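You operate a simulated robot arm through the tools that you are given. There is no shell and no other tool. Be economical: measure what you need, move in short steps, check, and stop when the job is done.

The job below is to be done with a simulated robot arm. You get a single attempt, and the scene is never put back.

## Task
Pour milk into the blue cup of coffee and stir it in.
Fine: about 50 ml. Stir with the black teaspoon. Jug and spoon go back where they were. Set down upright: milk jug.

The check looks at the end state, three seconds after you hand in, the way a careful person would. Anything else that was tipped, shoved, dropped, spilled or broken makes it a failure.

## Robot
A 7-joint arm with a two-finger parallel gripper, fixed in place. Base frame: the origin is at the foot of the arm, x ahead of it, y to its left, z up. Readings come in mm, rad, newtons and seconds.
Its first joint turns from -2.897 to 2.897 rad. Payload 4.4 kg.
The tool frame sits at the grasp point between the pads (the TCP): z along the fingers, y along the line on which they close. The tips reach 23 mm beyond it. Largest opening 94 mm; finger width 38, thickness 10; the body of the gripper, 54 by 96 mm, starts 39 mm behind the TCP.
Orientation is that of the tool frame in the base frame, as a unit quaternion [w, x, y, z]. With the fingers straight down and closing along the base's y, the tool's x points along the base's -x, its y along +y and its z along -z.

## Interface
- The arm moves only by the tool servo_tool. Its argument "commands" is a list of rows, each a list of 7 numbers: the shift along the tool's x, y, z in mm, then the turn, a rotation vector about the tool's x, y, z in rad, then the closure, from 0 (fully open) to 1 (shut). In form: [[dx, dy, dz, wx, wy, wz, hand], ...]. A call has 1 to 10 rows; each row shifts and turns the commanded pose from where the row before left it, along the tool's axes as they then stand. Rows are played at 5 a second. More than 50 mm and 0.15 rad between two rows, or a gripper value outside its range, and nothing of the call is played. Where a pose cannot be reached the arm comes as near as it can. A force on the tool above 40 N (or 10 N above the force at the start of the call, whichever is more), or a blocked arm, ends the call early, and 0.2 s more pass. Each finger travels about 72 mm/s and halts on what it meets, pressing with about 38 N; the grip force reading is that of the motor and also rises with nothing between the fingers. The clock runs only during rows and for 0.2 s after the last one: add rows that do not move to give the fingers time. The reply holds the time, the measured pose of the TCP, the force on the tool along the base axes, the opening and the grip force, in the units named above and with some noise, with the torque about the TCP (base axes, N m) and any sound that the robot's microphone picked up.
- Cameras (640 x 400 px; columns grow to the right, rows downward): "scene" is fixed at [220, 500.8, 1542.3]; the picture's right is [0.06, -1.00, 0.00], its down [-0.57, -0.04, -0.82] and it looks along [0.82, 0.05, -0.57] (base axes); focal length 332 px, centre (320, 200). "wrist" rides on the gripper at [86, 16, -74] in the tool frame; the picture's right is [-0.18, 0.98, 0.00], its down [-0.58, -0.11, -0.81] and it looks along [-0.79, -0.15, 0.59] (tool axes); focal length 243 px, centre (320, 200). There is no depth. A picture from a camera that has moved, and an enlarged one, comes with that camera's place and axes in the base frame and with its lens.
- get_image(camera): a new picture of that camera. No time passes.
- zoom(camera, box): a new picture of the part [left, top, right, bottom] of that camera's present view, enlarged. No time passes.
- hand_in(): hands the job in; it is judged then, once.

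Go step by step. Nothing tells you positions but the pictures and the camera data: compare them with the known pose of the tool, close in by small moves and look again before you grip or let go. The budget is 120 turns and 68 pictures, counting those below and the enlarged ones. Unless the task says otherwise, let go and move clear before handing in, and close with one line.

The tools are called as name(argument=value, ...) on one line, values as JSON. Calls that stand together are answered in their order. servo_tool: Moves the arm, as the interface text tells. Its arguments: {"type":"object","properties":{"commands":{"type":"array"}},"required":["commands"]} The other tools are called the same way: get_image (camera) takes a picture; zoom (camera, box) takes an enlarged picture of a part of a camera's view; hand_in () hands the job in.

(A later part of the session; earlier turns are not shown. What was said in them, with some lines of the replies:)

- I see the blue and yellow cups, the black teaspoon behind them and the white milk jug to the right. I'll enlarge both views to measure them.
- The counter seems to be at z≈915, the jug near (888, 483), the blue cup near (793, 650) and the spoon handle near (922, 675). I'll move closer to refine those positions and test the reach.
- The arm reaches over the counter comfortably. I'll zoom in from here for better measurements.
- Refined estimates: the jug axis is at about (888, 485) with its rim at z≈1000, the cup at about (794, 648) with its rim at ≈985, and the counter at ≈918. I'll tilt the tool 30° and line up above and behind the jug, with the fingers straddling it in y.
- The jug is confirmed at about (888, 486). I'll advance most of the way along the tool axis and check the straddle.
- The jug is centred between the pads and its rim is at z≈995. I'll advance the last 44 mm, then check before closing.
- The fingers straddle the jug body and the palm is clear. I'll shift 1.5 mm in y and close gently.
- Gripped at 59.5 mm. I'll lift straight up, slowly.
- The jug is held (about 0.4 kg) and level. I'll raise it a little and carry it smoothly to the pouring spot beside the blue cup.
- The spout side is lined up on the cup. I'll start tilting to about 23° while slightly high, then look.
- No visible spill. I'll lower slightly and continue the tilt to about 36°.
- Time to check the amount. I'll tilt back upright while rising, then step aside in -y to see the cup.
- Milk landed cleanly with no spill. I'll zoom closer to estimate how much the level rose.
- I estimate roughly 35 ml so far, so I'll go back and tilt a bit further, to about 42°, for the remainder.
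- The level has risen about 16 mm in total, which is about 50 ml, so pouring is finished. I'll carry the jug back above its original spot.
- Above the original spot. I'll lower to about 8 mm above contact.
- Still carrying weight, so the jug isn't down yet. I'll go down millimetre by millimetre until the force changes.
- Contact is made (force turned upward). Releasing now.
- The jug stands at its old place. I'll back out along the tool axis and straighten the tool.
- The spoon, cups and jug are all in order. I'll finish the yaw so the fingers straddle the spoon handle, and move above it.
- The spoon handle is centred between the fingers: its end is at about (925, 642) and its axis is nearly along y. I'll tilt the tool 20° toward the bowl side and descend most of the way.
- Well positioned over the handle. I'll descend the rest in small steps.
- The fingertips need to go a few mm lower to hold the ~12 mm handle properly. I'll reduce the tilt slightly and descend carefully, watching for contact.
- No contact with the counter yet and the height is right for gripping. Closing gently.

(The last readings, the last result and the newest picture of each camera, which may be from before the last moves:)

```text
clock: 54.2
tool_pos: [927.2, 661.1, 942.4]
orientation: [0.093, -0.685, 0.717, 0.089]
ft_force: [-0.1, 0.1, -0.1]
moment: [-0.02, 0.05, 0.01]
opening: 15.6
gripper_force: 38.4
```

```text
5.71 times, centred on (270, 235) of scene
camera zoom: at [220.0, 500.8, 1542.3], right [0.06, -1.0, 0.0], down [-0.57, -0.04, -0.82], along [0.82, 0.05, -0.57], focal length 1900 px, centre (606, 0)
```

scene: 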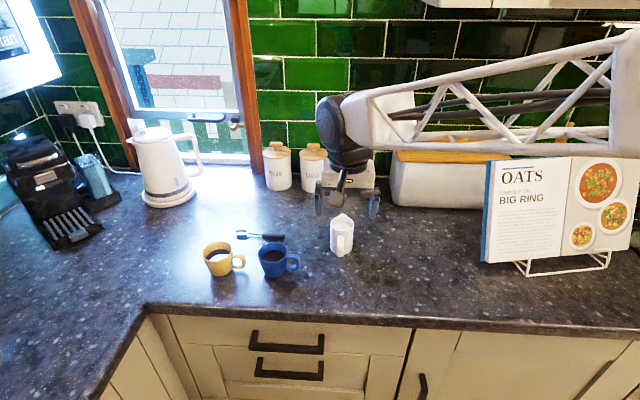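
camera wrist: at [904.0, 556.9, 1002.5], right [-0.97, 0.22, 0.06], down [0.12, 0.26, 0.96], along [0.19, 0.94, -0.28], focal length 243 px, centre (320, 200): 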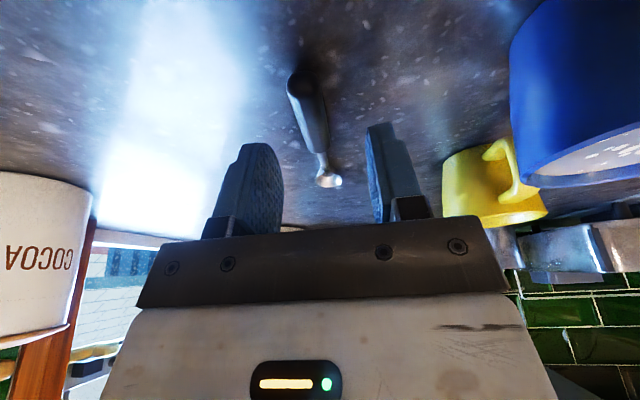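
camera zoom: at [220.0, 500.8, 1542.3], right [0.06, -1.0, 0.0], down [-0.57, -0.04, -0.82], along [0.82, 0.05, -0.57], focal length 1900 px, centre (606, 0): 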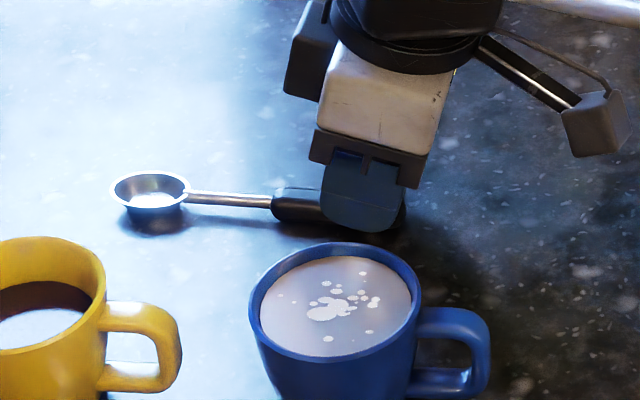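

The spoon is gripped at 15.6 mm; the bowl shifted by about 6 mm as it aligned, which I'll undo when I return it. Lifting now.

servo_tool(commands=[[-2.6, 0, -9.7, 0, 0, 0, 1], [-5, 0, -19, 0, 0, 0, 1], [-9.4, 0, -35.4, 0, 0, 0, 1], [-9.4, 0, -35.4, 0, 0, 0, 1], [-9.4, 0, -35.4, 0, 0, 0, 1], [-9.4, 0, -35.4, 0, 0, 0, 1], [0, 0, 0, 0, 0, 0, 1]])

servo_tool(commands=[[0, 0, 0, 0, 0.126, 0, 1], [0, 0, 0, 0, 0.126, 0, 1], [0, 0, 0, 0, 0.126, 0, 1], [0, 0, 0, 0, 0.126, 0, 1], [0, 0, 0, 0, 0.126, 0, 1], [0, 0, 0, 0, 0.126, 0, 1], [0, 0, 0, 0, 0.126, 0, 1], [0, 0, 0, 0, 0.126, 0, 1], [0, 0, 0, 0, 0.126, 0, 1], [0, 0, 0, 0, 0, 0, 1]])

get_image(camera="wrist")

get_image(camera="scene")

```text
clock: 55.8
tool_pos: [929.5, 664.2, 1120.1]
orientation: [0.094, -0.685, 0.717, 0.089]
ft_force: [0.0, -0.7, -1.1]
moment: [-0.03, 0.01, -0.01]
opening: 15.7
gripper_force: 37.4
```

```text
clock: 58.0
tool_pos: [921.3, 656.4, 1113.9]
orientation: [-0.306, -0.625, 0.655, -0.293]
ft_force: [0.0, -0.1, -0.8]
moment: [-0.01, 0.01, -0.02]
opening: 15.8
gripper_force: 38.4
out of reach, approached as far as the arm can: row 9
```

```text
34 pictures are left
camera wrist: at [905.0, 659.2, 1226.9], right [-0.98, 0.16, -0.14], down [0.15, 0.99, 0.07], along [0.15, 0.05, -0.99], focal length 243 px, centre (320, 200)
```

wrist: 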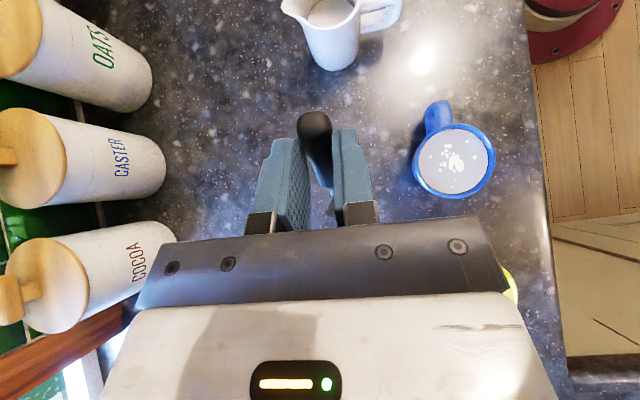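

```text
33 pictures are left
```

scene: 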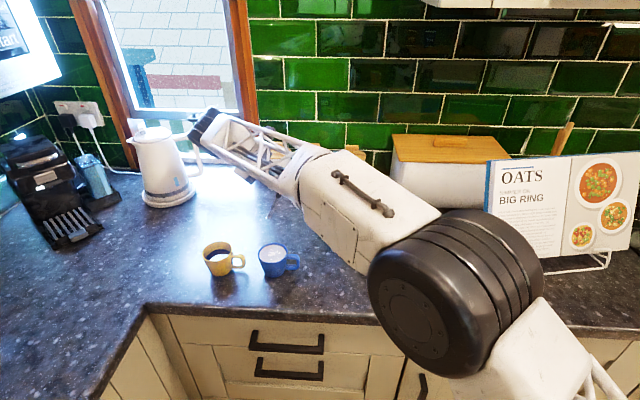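

The spoon hangs about 65° bowl-down and the arm is near its reach limit here, but the cup is closer to the base. I'll lift slightly and move so the bowl is above the blue cup.

servo_tool(commands=[[7.7, 0, -6.4, 0, 0, 0, 1], [6, 12, 5.2, 0, 0, 0, 1], [6, 23, 5.2, 0, 0, 0, 1], [6, 25, 5.2, 0, 0, 0, 1], [6, 25, 5.2, 0, 0, 0, 1], [3, 22, 2.6, 0, 0, 0, 1], [3, 20, 2.6, 0, 0, 0, 1], [0, 0, 0, 0, 0, 0, 1]])

get_image(camera="wrist")

get_image(camera="scene")

```text
clock: 59.8
tool_pos: [789.5, 619.3, 1126.6]
orientation: [-0.306, -0.626, 0.655, -0.293]
ft_force: [0.1, -0.2, -0.2]
moment: [0.01, -0.01, -0.01]
opening: 15.7
gripper_force: 38.1
out of reach, approached as far as the arm can: row 1
```

```text
32 pictures are left
camera wrist: at [772.7, 622.6, 1240.2], right [-0.98, 0.16, -0.14], down [0.15, 0.99, 0.07], along [0.15, 0.05, -0.99], focal length 243 px, centre (320, 200)
```

wrist: 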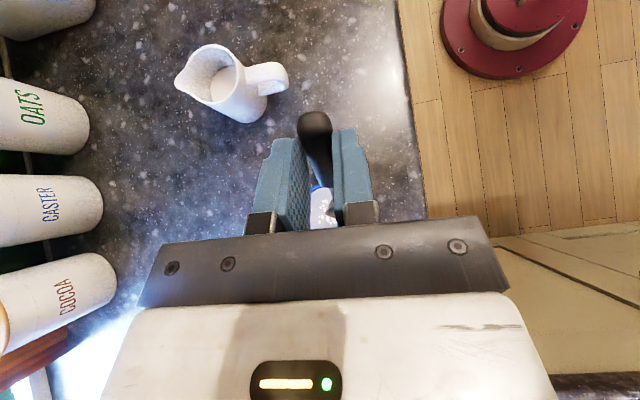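

```text
31 pictures are left
```

scene: 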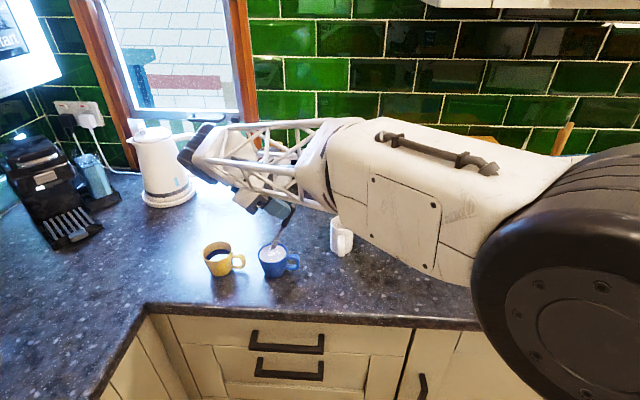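

The spoon is over the blue cup. I'll zoom in to check the alignment.

zoom(camera="scene", box=[235, 195, 325, 285])

zoom(camera="wrist", box=[250, 90, 410, 240])

```text
4.44 times, centred on (280, 240) of scene
camera zoom: at [220.0, 500.8, 1542.3], right [0.06, -1.0, 0.0], down [-0.57, -0.04, -0.82], along [0.82, 0.05, -0.57], focal length 1478 px, centre (498, 22)
```

zoom: 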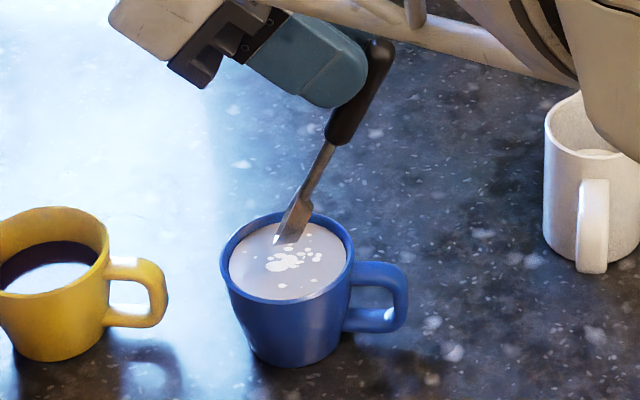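

```text
2.67 times, centred on (330, 165) of wrist
camera zoom: at [772.7, 622.6, 1240.2], right [-0.98, 0.16, -0.14], down [0.15, 0.99, 0.07], along [0.15, 0.05, -0.99], focal length 647 px, centre (293, 293)
```

zoom: 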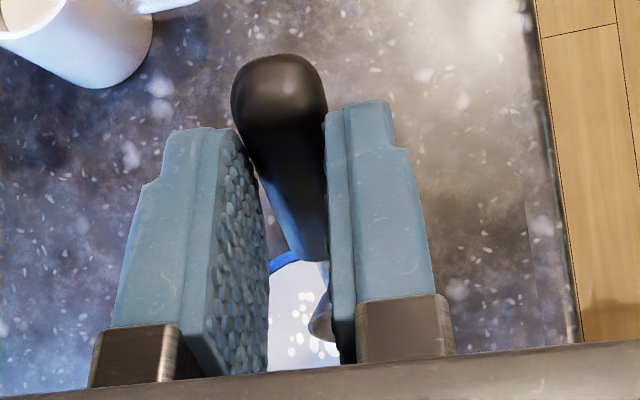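

The bowl is centred over the cup at about (793, 646). I'll lower it in slowly.

servo_tool(commands=[[-4, 0, 3, 0, 0, 0, 1], [-6, -0.9, 4.5, 0, 0, 0, 1], [-6, 0, 4.5, 0, 0, 0, 1], [-6, 0, 4.5, 0, 0, 0, 1], [-5, 0, 3.7, 0, 0, 0, 1], [0, 0, 0, 0, 0, 0, 1]])

zoom(camera="scene", box=[235, 195, 325, 285])

```text
clock: 61.2
tool_pos: [791.3, 621.7, 1093.6]
orientation: [-0.306, -0.626, 0.655, -0.292]
ft_force: [-0.4, 0.0, -1.0]
moment: [0.0, -0.02, 0.0]
opening: 15.9
gripper_force: 38.0
```

```text
4.44 times, centred on (280, 240) of scene
camera zoom: at [220.0, 500.8, 1542.3], right [0.06, -1.0, 0.0], down [-0.57, -0.04, -0.82], along [0.82, 0.05, -0.57], focal length 1478 px, centre (498, 22)
```

zoom: 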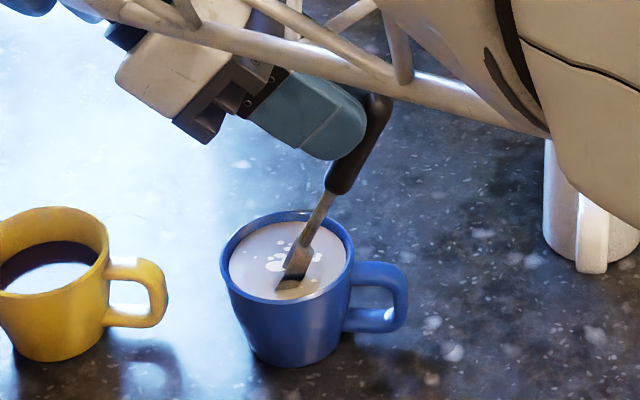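

The bowl has just entered the milk but sits about 14 mm toward the near side. I'll shift it +x to centre it and check the arm's clearance to the jug.

servo_tool(commands=[[0, -4, 0, 0, 0, 0, 1], [0, -4, 0, 0, 0, 0, 1], [0, -4, 0, 0, 0, 0, 1], [0, 0, 0, 0, 0, 0, 1]])

get_image(camera="wrist")

zoom(camera="scene", box=[160, 120, 420, 300])

```text
clock: 62.2
tool_pos: [804.4, 621.3, 1094.7]
orientation: [-0.305, -0.626, 0.655, -0.293]
ft_force: [1.3, -0.6, -0.9]
moment: [-0.03, 0.03, 0.0]
opening: 15.6
gripper_force: 37.8
```

```text
27 pictures are left
camera wrist: at [787.2, 625.1, 1206.3], right [-0.98, 0.16, -0.14], down [0.15, 0.99, 0.07], along [0.15, 0.05, -0.99], focal length 243 px, centre (320, 200)
```

wrist: 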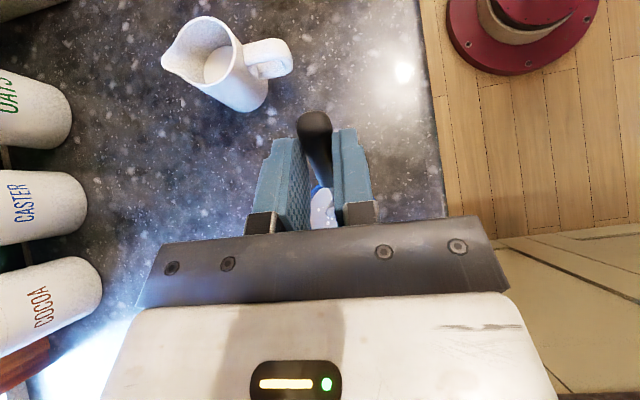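

```text
2.22 times, centred on (290, 210) of scene
camera zoom: at [220.0, 500.8, 1542.3], right [0.06, -1.0, 0.0], down [-0.57, -0.04, -0.82], along [0.82, 0.05, -0.57], focal length 739 px, centre (387, 178)
```

zoom: 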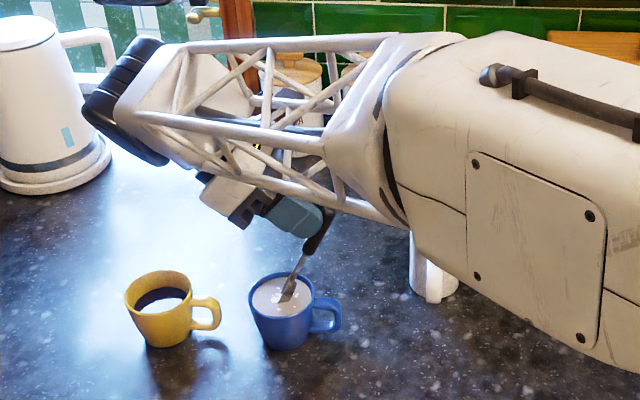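

The forearm is well above everything. I'll lower the bowl deeper into the coffee.

servo_tool(commands=[[-5, 0, 4.2, 0, 0, 0, 1], [-5, 0, 4.2, 0, 0, 0, 1], [-5, 0, 4.2, 0, 0, 0, 1], [-4, 0, 3.3, 0, 0, 0, 1], [0, 0, 0, 0, 0, 0, 1]])

zoom(camera="scene", box=[235, 210, 325, 285])

```text
clock: 63.4
tool_pos: [803.0, 621.5, 1070.5]
orientation: [-0.306, -0.626, 0.655, -0.292]
ft_force: [-1.0, -0.2, -0.5]
moment: [0.01, -0.01, -0.01]
opening: 15.7
gripper_force: 38.0
```

```text
5.33 times, centred on (280, 248) of scene
camera zoom: at [220.0, 500.8, 1542.3], right [0.06, -1.0, 0.0], down [-0.57, -0.04, -0.82], along [0.82, 0.05, -0.57], focal length 1774 px, centre (533, -53)
```

zoom: 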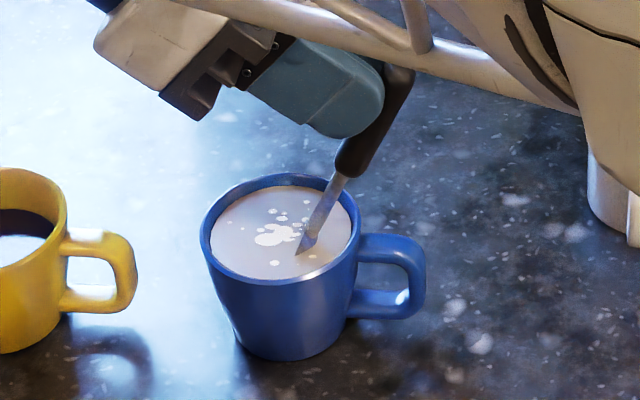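

The spoon enters toward the near-right of the cup, so it leans about 0.2 rad relative to the fingers. I'll shift +x by 15 and +y by 5 to centre the bowl.

servo_tool(commands=[[-1, -5, -1.2, 0, 0, 0, 1], [-1, -5, -1.2, 0, 0, 0, 1], [-1, -5, -1.2, 0, 0, 0, 1], [0, 0, 0, 0, 0, 0, 1]])

zoom(camera="scene", box=[235, 210, 325, 285])

```text
clock: 64.4
tool_pos: [818.0, 624.9, 1069.5]
orientation: [-0.305, -0.627, 0.655, -0.292]
ft_force: [-0.4, 0.7, -0.6]
moment: [-0.04, -0.02, 0.01]
opening: 15.8
gripper_force: 38.0
```

```text
5.33 times, centred on (280, 248) of scene
camera zoom: at [220.0, 500.8, 1542.3], right [0.06, -1.0, 0.0], down [-0.57, -0.04, -0.82], along [0.82, 0.05, -0.57], focal length 1774 px, centre (533, -53)
```

zoom: 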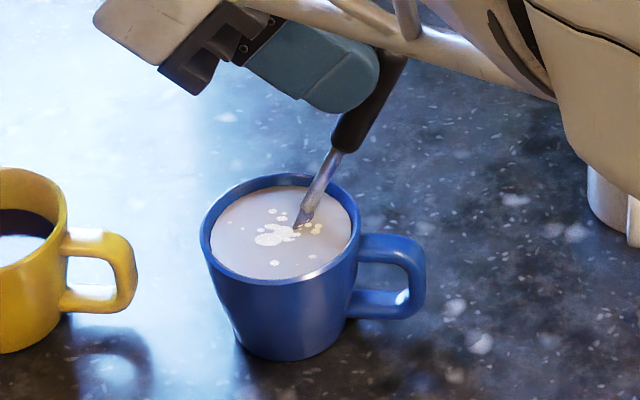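

The bowl is centred now. I'll stir gently in a circle of 8 mm radius.

servo_tool(commands=[[-0.2, -8, -0.3, 0, 0, 0, 1], [-3.57, 2.59, -4.25, 0, 0, 0, 1], [-1.34, 5.76, -1.6, 0, 0, 0, 1], [1.67, 5.55, 1.98, 0, 0, 0, 1], [3.7, 2.08, 4.41, 0, 0, 0, 1], [3.57, -2.59, 4.25, 0, 0, 0, 1], [1.34, -5.76, 1.6, 0, 0, 0, 1], [-1.67, -5.55, -1.98, 0, 0, 0, 1], [-3.7, -2.08, -4.41, 0, 0, 0, 1]])

zoom(camera="scene", box=[235, 210, 325, 285])

```text
clock: 66.4
tool_pos: [825.9, 626.2, 1069.8]
orientation: [-0.305, -0.626, 0.655, -0.292]
ft_force: [0.0, 0.6, -1.4]
moment: [0.05, 0.1, 0.05]
opening: 15.6
gripper_force: 37.3
```

```text
5.33 times, centred on (280, 248) of scene
camera zoom: at [220.0, 500.8, 1542.3], right [0.06, -1.0, 0.0], down [-0.57, -0.04, -0.82], along [0.82, 0.05, -0.57], focal length 1774 px, centre (533, -53)
```

zoom: 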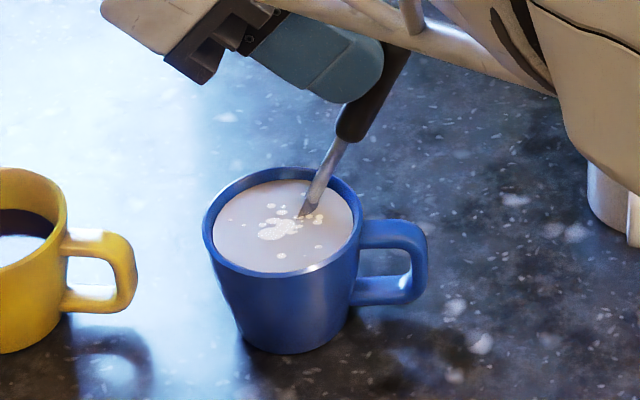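

The cup was nudged about 5 mm in +x when the bowl touched the far wall. I'll raise the spoon a bit, recentre it toward -x, and stir with a smaller circle.

servo_tool(commands=[[2.3, 3, -2, 0, 0, 0, 1], [2.3, 3, -2, 0, 0, 0, 1], [-2.68, 1.94, -3.19, 0, 0, 0, 1], [-1, 4.32, -1.2, 0, 0, 0, 1], [1.25, 4.16, 1.49, 0, 0, 0, 1], [2.78, 1.56, 3.31, 0, 0, 0, 1], [2.68, -1.94, 3.19, 0, 0, 0, 1], [1, -4.32, 1.2, 0, 0, 0, 1], [-1.25, -4.16, -1.49, 0, 0, 0, 1], [-2.78, -1.56, -3.31, 0, 0, 0, 1]])

zoom(camera="scene", box=[235, 210, 325, 285])

```text
clock: 68.6
tool_pos: [820.0, 626.6, 1074.5]
orientation: [-0.306, -0.626, 0.655, -0.293]
ft_force: [-0.4, 0.4, 0.3]
moment: [0.0, -0.04, 0.01]
opening: 15.7
gripper_force: 37.9
```

```text
5.33 times, centred on (280, 248) of scene
camera zoom: at [220.0, 500.8, 1542.3], right [0.06, -1.0, 0.0], down [-0.57, -0.04, -0.82], along [0.82, 0.05, -0.57], focal length 1774 px, centre (533, -53)
```

zoom: 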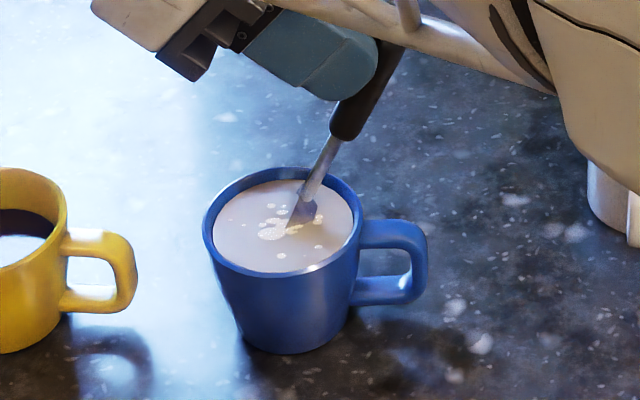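

The cup stayed put this time, but milk flecks remain on the surface. I'll stir several more loops, a bit quicker.

servo_tool(commands=[[-3.55, 4.4, -4.23, 0, 0, 0, 1], [1.59, 6.6, 1.9, 0, 0, 0, 1], [4.53, -0.32, 5.4, 0, 0, 0, 1], [1.21, -6.79, 1.44, 0, 0, 0, 1], [-3.79, -3.89, -4.51, 0, 0, 0, 1], [-3.55, 4.4, -4.23, 0, 0, 0, 1], [1.59, 6.6, 1.9, 0, 0, 0, 1], [4.53, -0.32, 5.4, 0, 0, 0, 1], [1.21, -6.79, 1.44, 0, 0, 0, 1], [-3.79, -3.89, -4.51, 0, 0, 0, 1]])

servo_tool(commands=[[-3.55, 4.4, -4.23, 0, 0, 0, 1], [1.59, 6.6, 1.9, 0, 0, 0, 1], [4.53, -0.32, 5.4, 0, 0, 0, 1], [1.21, -6.79, 1.44, 0, 0, 0, 1], [-3.79, -3.89, -4.51, 0, 0, 0, 1], [-3.55, 4.4, -4.23, 0, 0, 0, 1], [1.59, 6.6, 1.9, 0, 0, 0, 1], [4.53, -0.32, 5.4, 0, 0, 0, 1], [1.21, -6.79, 1.44, 0, 0, 0, 1], [-3.79, -3.89, -4.51, 0, 0, 0, 1]])

zoom(camera="scene", box=[235, 210, 325, 285])

```text
clock: 70.8
tool_pos: [820.0, 625.2, 1075.6]
orientation: [-0.305, -0.626, 0.654, -0.294]
ft_force: [0.0, -0.2, -0.4]
moment: [-0.02, 0.01, -0.02]
opening: 15.9
gripper_force: 37.6
```

```text
clock: 73.0
tool_pos: [819.8, 626.1, 1075.4]
orientation: [-0.305, -0.626, 0.655, -0.293]
ft_force: [-0.1, -0.1, -0.1]
moment: [-0.04, -0.01, 0.03]
opening: 15.4
gripper_force: 37.5
```

```text
5.33 times, centred on (280, 248) of scene
camera zoom: at [220.0, 500.8, 1542.3], right [0.06, -1.0, 0.0], down [-0.57, -0.04, -0.82], along [0.82, 0.05, -0.57], focal length 1774 px, centre (533, -53)
```

zoom: 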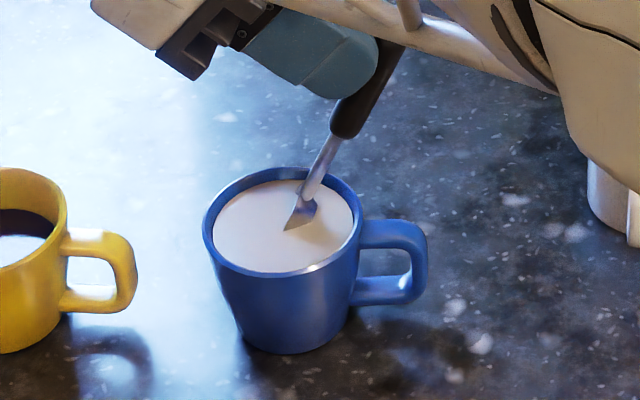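

The drink is now evenly mixed. I'll lift the spoon straight out slowly and let it drip over the cup.

servo_tool(commands=[[3, 4, -2.5, 0, 0, 0, 1], [6, 0, -5, 0, 0, 0, 1], [7.7, 0, -6.4, 0, 0, 0, 1], [7.7, 0, -6.4, 0, 0, 0, 1], [7.7, 0, -6.4, 0, 0, 0, 1], [7.7, 0, -6.4, 0, 0, 0, 1], [7.7, 0, -6.4, 0, 0, 0, 1], [3.8, 0, -3.2, 0, 0, 0, 1], [0, 0, 0, 0, 0, 0, 1], [0, 0, 0, 0, 0, 0, 1]])

servo_tool(commands=[[0, 0, 0, 0, 0, 0, 1], [0, 0, 0, 0, 0, 0, 1], [0, 0, 0, 0, 0, 0, 1], [0, 0, 0, 0, 0, 0, 1], [0, 0, 0, 0, 0, 0, 1], [0, 0, 0, 0, 0, 0, 1], [0, 0, 0, 0, 0, 0, 1], [0, 0, 0, 0, 0, 0, 1], [0, 0, 0, 0, 0, 0, 1], [0, 0, 0, 0, 0, 0, 1]])

zoom(camera="scene", box=[225, 190, 325, 285])

```text
clock: 75.2
tool_pos: [816.7, 626.0, 1142.0]
orientation: [-0.306, -0.627, 0.654, -0.293]
ft_force: [-0.7, -0.1, -1.0]
moment: [-0.02, 0.0, 0.01]
opening: 15.5
gripper_force: 38.2
```

```text
clock: 77.4
tool_pos: [816.7, 626.0, 1141.4]
orientation: [-0.306, -0.626, 0.655, -0.293]
ft_force: [0.7, 0.1, -0.9]
moment: [-0.04, -0.01, -0.01]
opening: 15.8
gripper_force: 37.9
```

```text
4.21 times, centred on (275, 238) of scene
camera zoom: at [220.0, 500.8, 1542.3], right [0.06, -1.0, 0.0], down [-0.57, -0.04, -0.82], along [0.82, 0.05, -0.57], focal length 1400 px, centre (510, 42)
```

zoom: 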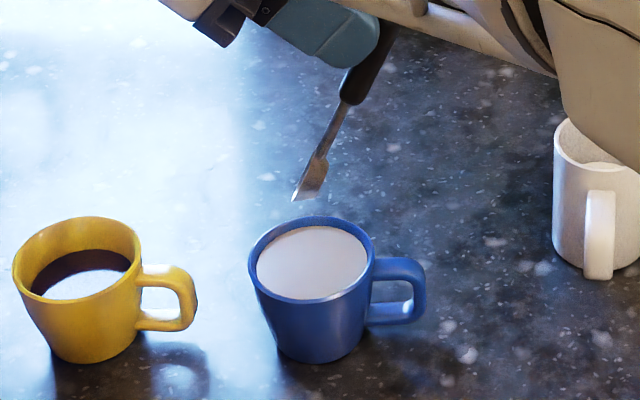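

The spoon is clean and clear of the cup. I'll rotate it back to horizontal here, well above the cups.

servo_tool(commands=[[0, 0, 0, 0, -0.126, 0, 1], [0, 0, 0, 0, -0.126, 0, 1], [0, 0, 0, 0, -0.126, 0, 1], [0, 0, 0, 0, -0.126, 0, 1], [0, 0, 0, 0, -0.126, 0, 1], [0, 0, 0, 0, -0.126, 0, 1], [0, 0, 0, 0, -0.126, 0, 1], [0, 0, 0, 0, -0.126, 0, 1], [0, 0, 0, 0, -0.126, 0, 1], [0, 0, 0, 0, 0, 0, 1]])

```text
clock: 79.6
tool_pos: [816.4, 627.1, 1143.0]
orientation: [0.095, -0.685, 0.717, 0.089]
ft_force: [-0.5, -0.7, -0.9]
moment: [-0.05, 0.0, 0.0]
opening: 15.9
gripper_force: 38.0
```

Orientation matches the grasp pose. I'll move back over the original spot, then down to about 38 mm above the grasp height.

servo_tool(commands=[[-9.4, -27.3, 2.5, 0, 0, 0, 1], [-9.4, -27.3, 2.5, 0, 0, 0, 1], [-9.4, -27.3, 2.5, 0, 0, 0, 1], [-9.4, -27.3, 2.5, 0, 0, 0, 1], [8, 0, 30, 0, 0, 0, 1], [10.5, 0, 39.4, 0, 0, 0, 1], [10.5, 0, 39.4, 0, 0, 0, 1], [8, 0, 30, 0, 0, 0, 1], [4.9, 0, 18.7, 0, 0, 0, 1], [0, 0, 0, 0, 0, 0, 1]])

zoom(camera="scene", box=[220, 200, 320, 270])

```text
clock: 81.8
tool_pos: [927.8, 658.3, 979.0]
orientation: [0.094, -0.685, 0.717, 0.09]
ft_force: [0.3, 0.3, 0.4]
moment: [-0.05, -0.02, 0.02]
opening: 15.6
gripper_force: 38.0
```

```text
5.71 times, centred on (270, 235) of scene
camera zoom: at [220.0, 500.8, 1542.3], right [0.06, -1.0, 0.0], down [-0.57, -0.04, -0.82], along [0.82, 0.05, -0.57], focal length 1900 px, centre (606, 0)
```

zoom: 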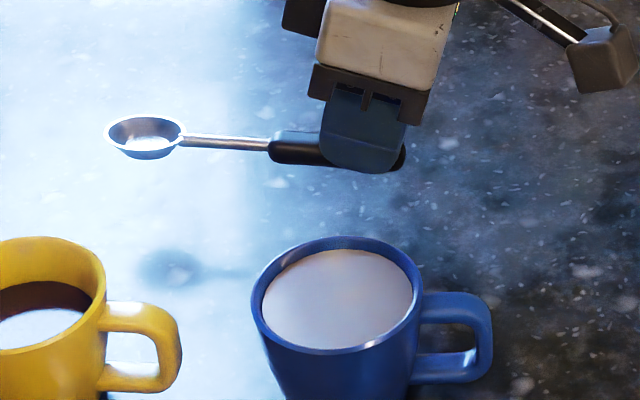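

The spoon is held flat above its place. I'll apply the small yaw correction and lower to just above the counter.

servo_tool(commands=[[-2.7, 0, 0.7, 0, 0, 0.055, 1], [2.6, 0, 9.7, 0, 0, 0, 1], [2.6, 0, 9.7, 0, 0, 0, 1], [2.6, 0, 9.7, 0, 0, 0, 1], [0.8, 0, 2.9, 0, 0, 0, 1], [0, 0, 0, 0, 0, 0, 1]])

zoom(camera="scene", box=[220, 200, 320, 270])

```text
clock: 83.2
tool_pos: [926.9, 663.4, 944.9]
orientation: [0.092, -0.665, 0.736, 0.092]
ft_force: [0.3, 0.2, -0.2]
moment: [0.02, 0.01, -0.01]
opening: 15.8
gripper_force: 38.0
```

```text
5.71 times, centred on (270, 235) of scene
camera zoom: at [220.0, 500.8, 1542.3], right [0.06, -1.0, 0.0], down [-0.57, -0.04, -0.82], along [0.82, 0.05, -0.57], focal length 1900 px, centre (606, 0)
```

zoom: 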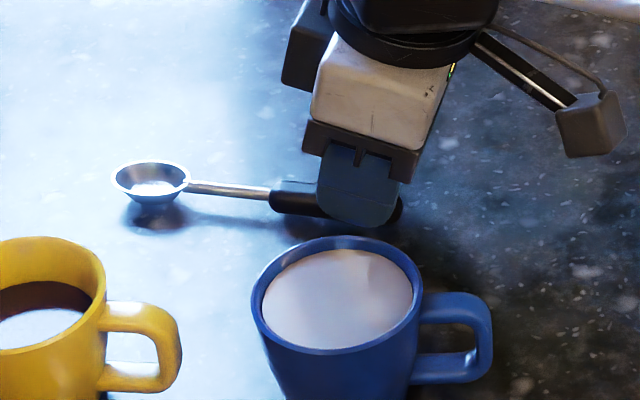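

Within about 2 mm of the original. I'll make a small -y correction and lower to contact.

servo_tool(commands=[[2.1, 0, 0.5, 0, 0, 0, 1], [0.25, 0, 1, 0, 0, 0, 1], [0.13, 0, 0.5, 0, 0, 0, 1], [0, 0, 0, 0, 0, 0, 1], [0, 0, 0, 0, 0, 0, 1]])

```text
clock: 84.4
tool_pos: [927.8, 660.2, 944.8]
orientation: [0.092, -0.665, 0.736, 0.092]
ft_force: [-0.4, 0.4, -0.3]
moment: [-0.03, -0.02, -0.03]
opening: 15.7
gripper_force: 38.8
```

servo_tool(commands=[[0.25, 0, 1, 0, 0, 0, 1], [0, 0, 0, 0, 0, 0, 1], [0, 0, 0, 0, 0, 0, 1]])

servo_tool(commands=[[0.2, 0, 0.7, 0, 0, 0, 1], [0, 0, 0, 0, 0, 0, 1], [0, 0, 0, 0, 0, 0, 1]])

```text
clock: 85.2
tool_pos: [926.6, 660.6, 942.9]
orientation: [0.092, -0.666, 0.735, 0.091]
ft_force: [0.6, 1.1, 2.5]
moment: [0.37, -0.08, -0.03]
opening: 15.8
gripper_force: 37.6
```

```text
clock: 86.0
tool_pos: [926.3, 662.0, 942.4]
orientation: [0.093, -0.665, 0.735, 0.093]
ft_force: [1.9, -3.0, 10.0]
moment: [0.18, -0.12, -0.05]
opening: 15.9
gripper_force: 37.9
```

The spoon rests on the counter. I'll ease off and open slowly.

servo_tool(commands=[[-0.13, 0, -0.5, 0, 0, 0, 1], [0, 0, 0, 0, 0, 0, 0.82], [0, 0, 0, 0, 0, 0, 0.78], [0, 0, 0, 0, 0, 0, 0.7], [0, 0, 0, 0, 0, 0, 0.6], [0, 0, 0, 0, 0, 0, 0.5], [0, 0, 0, 0, 0, 0, 0.5]])

servo_tool(commands=[[-2.6, 0, -9.7, 0, 0, 0, 0.5], [-5, 0, -19, 0, 0, 0, 0.5], [-9.4, 0, -35, 0, 0, 0, 0.5], [-9.4, 0, -35, 0, 0, 0, 0.5], [-9.4, 0, -35, 0, 0, 0, 0.5], [0, 0, 0, 0, 0, 0, 0.5]])

zoom(camera="scene", box=[190, 200, 370, 312])

```text
clock: 87.6
tool_pos: [926.9, 661.4, 942.0]
orientation: [0.092, -0.665, 0.736, 0.091]
ft_force: [0.9, 0.3, -0.2]
moment: [0.0, -0.01, -0.01]
opening: 47.2
gripper_force: 0.0
```

```text
clock: 89.0
tool_pos: [929.6, 662.5, 1082.5]
orientation: [0.092, -0.666, 0.734, 0.093]
ft_force: [-0.1, -0.6, -1.0]
moment: [0.01, 0.03, 0.02]
opening: 47.2
gripper_force: 0.1
```

```text
3.56 times, centred on (280, 256) of scene
camera zoom: at [220.0, 500.8, 1542.3], right [0.06, -1.0, 0.0], down [-0.57, -0.04, -0.82], along [0.82, 0.05, -0.57], focal length 1182 px, centre (462, 1)
```

zoom: 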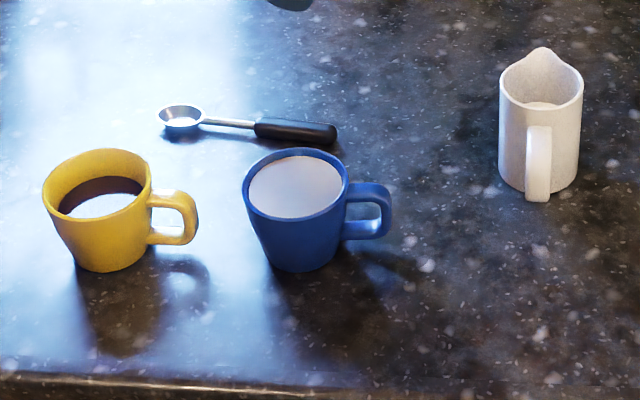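

The spoon and jug are back within a millimetre or two of where they stood. The blue cup is evenly mixed, the counter is clean and the arm is clear, so I'm handing in.

hand_in()

```text
The job is handed in.
```

I poured about 50 ml of milk (estimated from the level rise) into the blue cup, stirred it in with the black teaspoon, and put the jug (upright) and spoon back where they were. Nothing spilled, but the spoon nudged the blue cup about 5 mm while stirring and I left it there.
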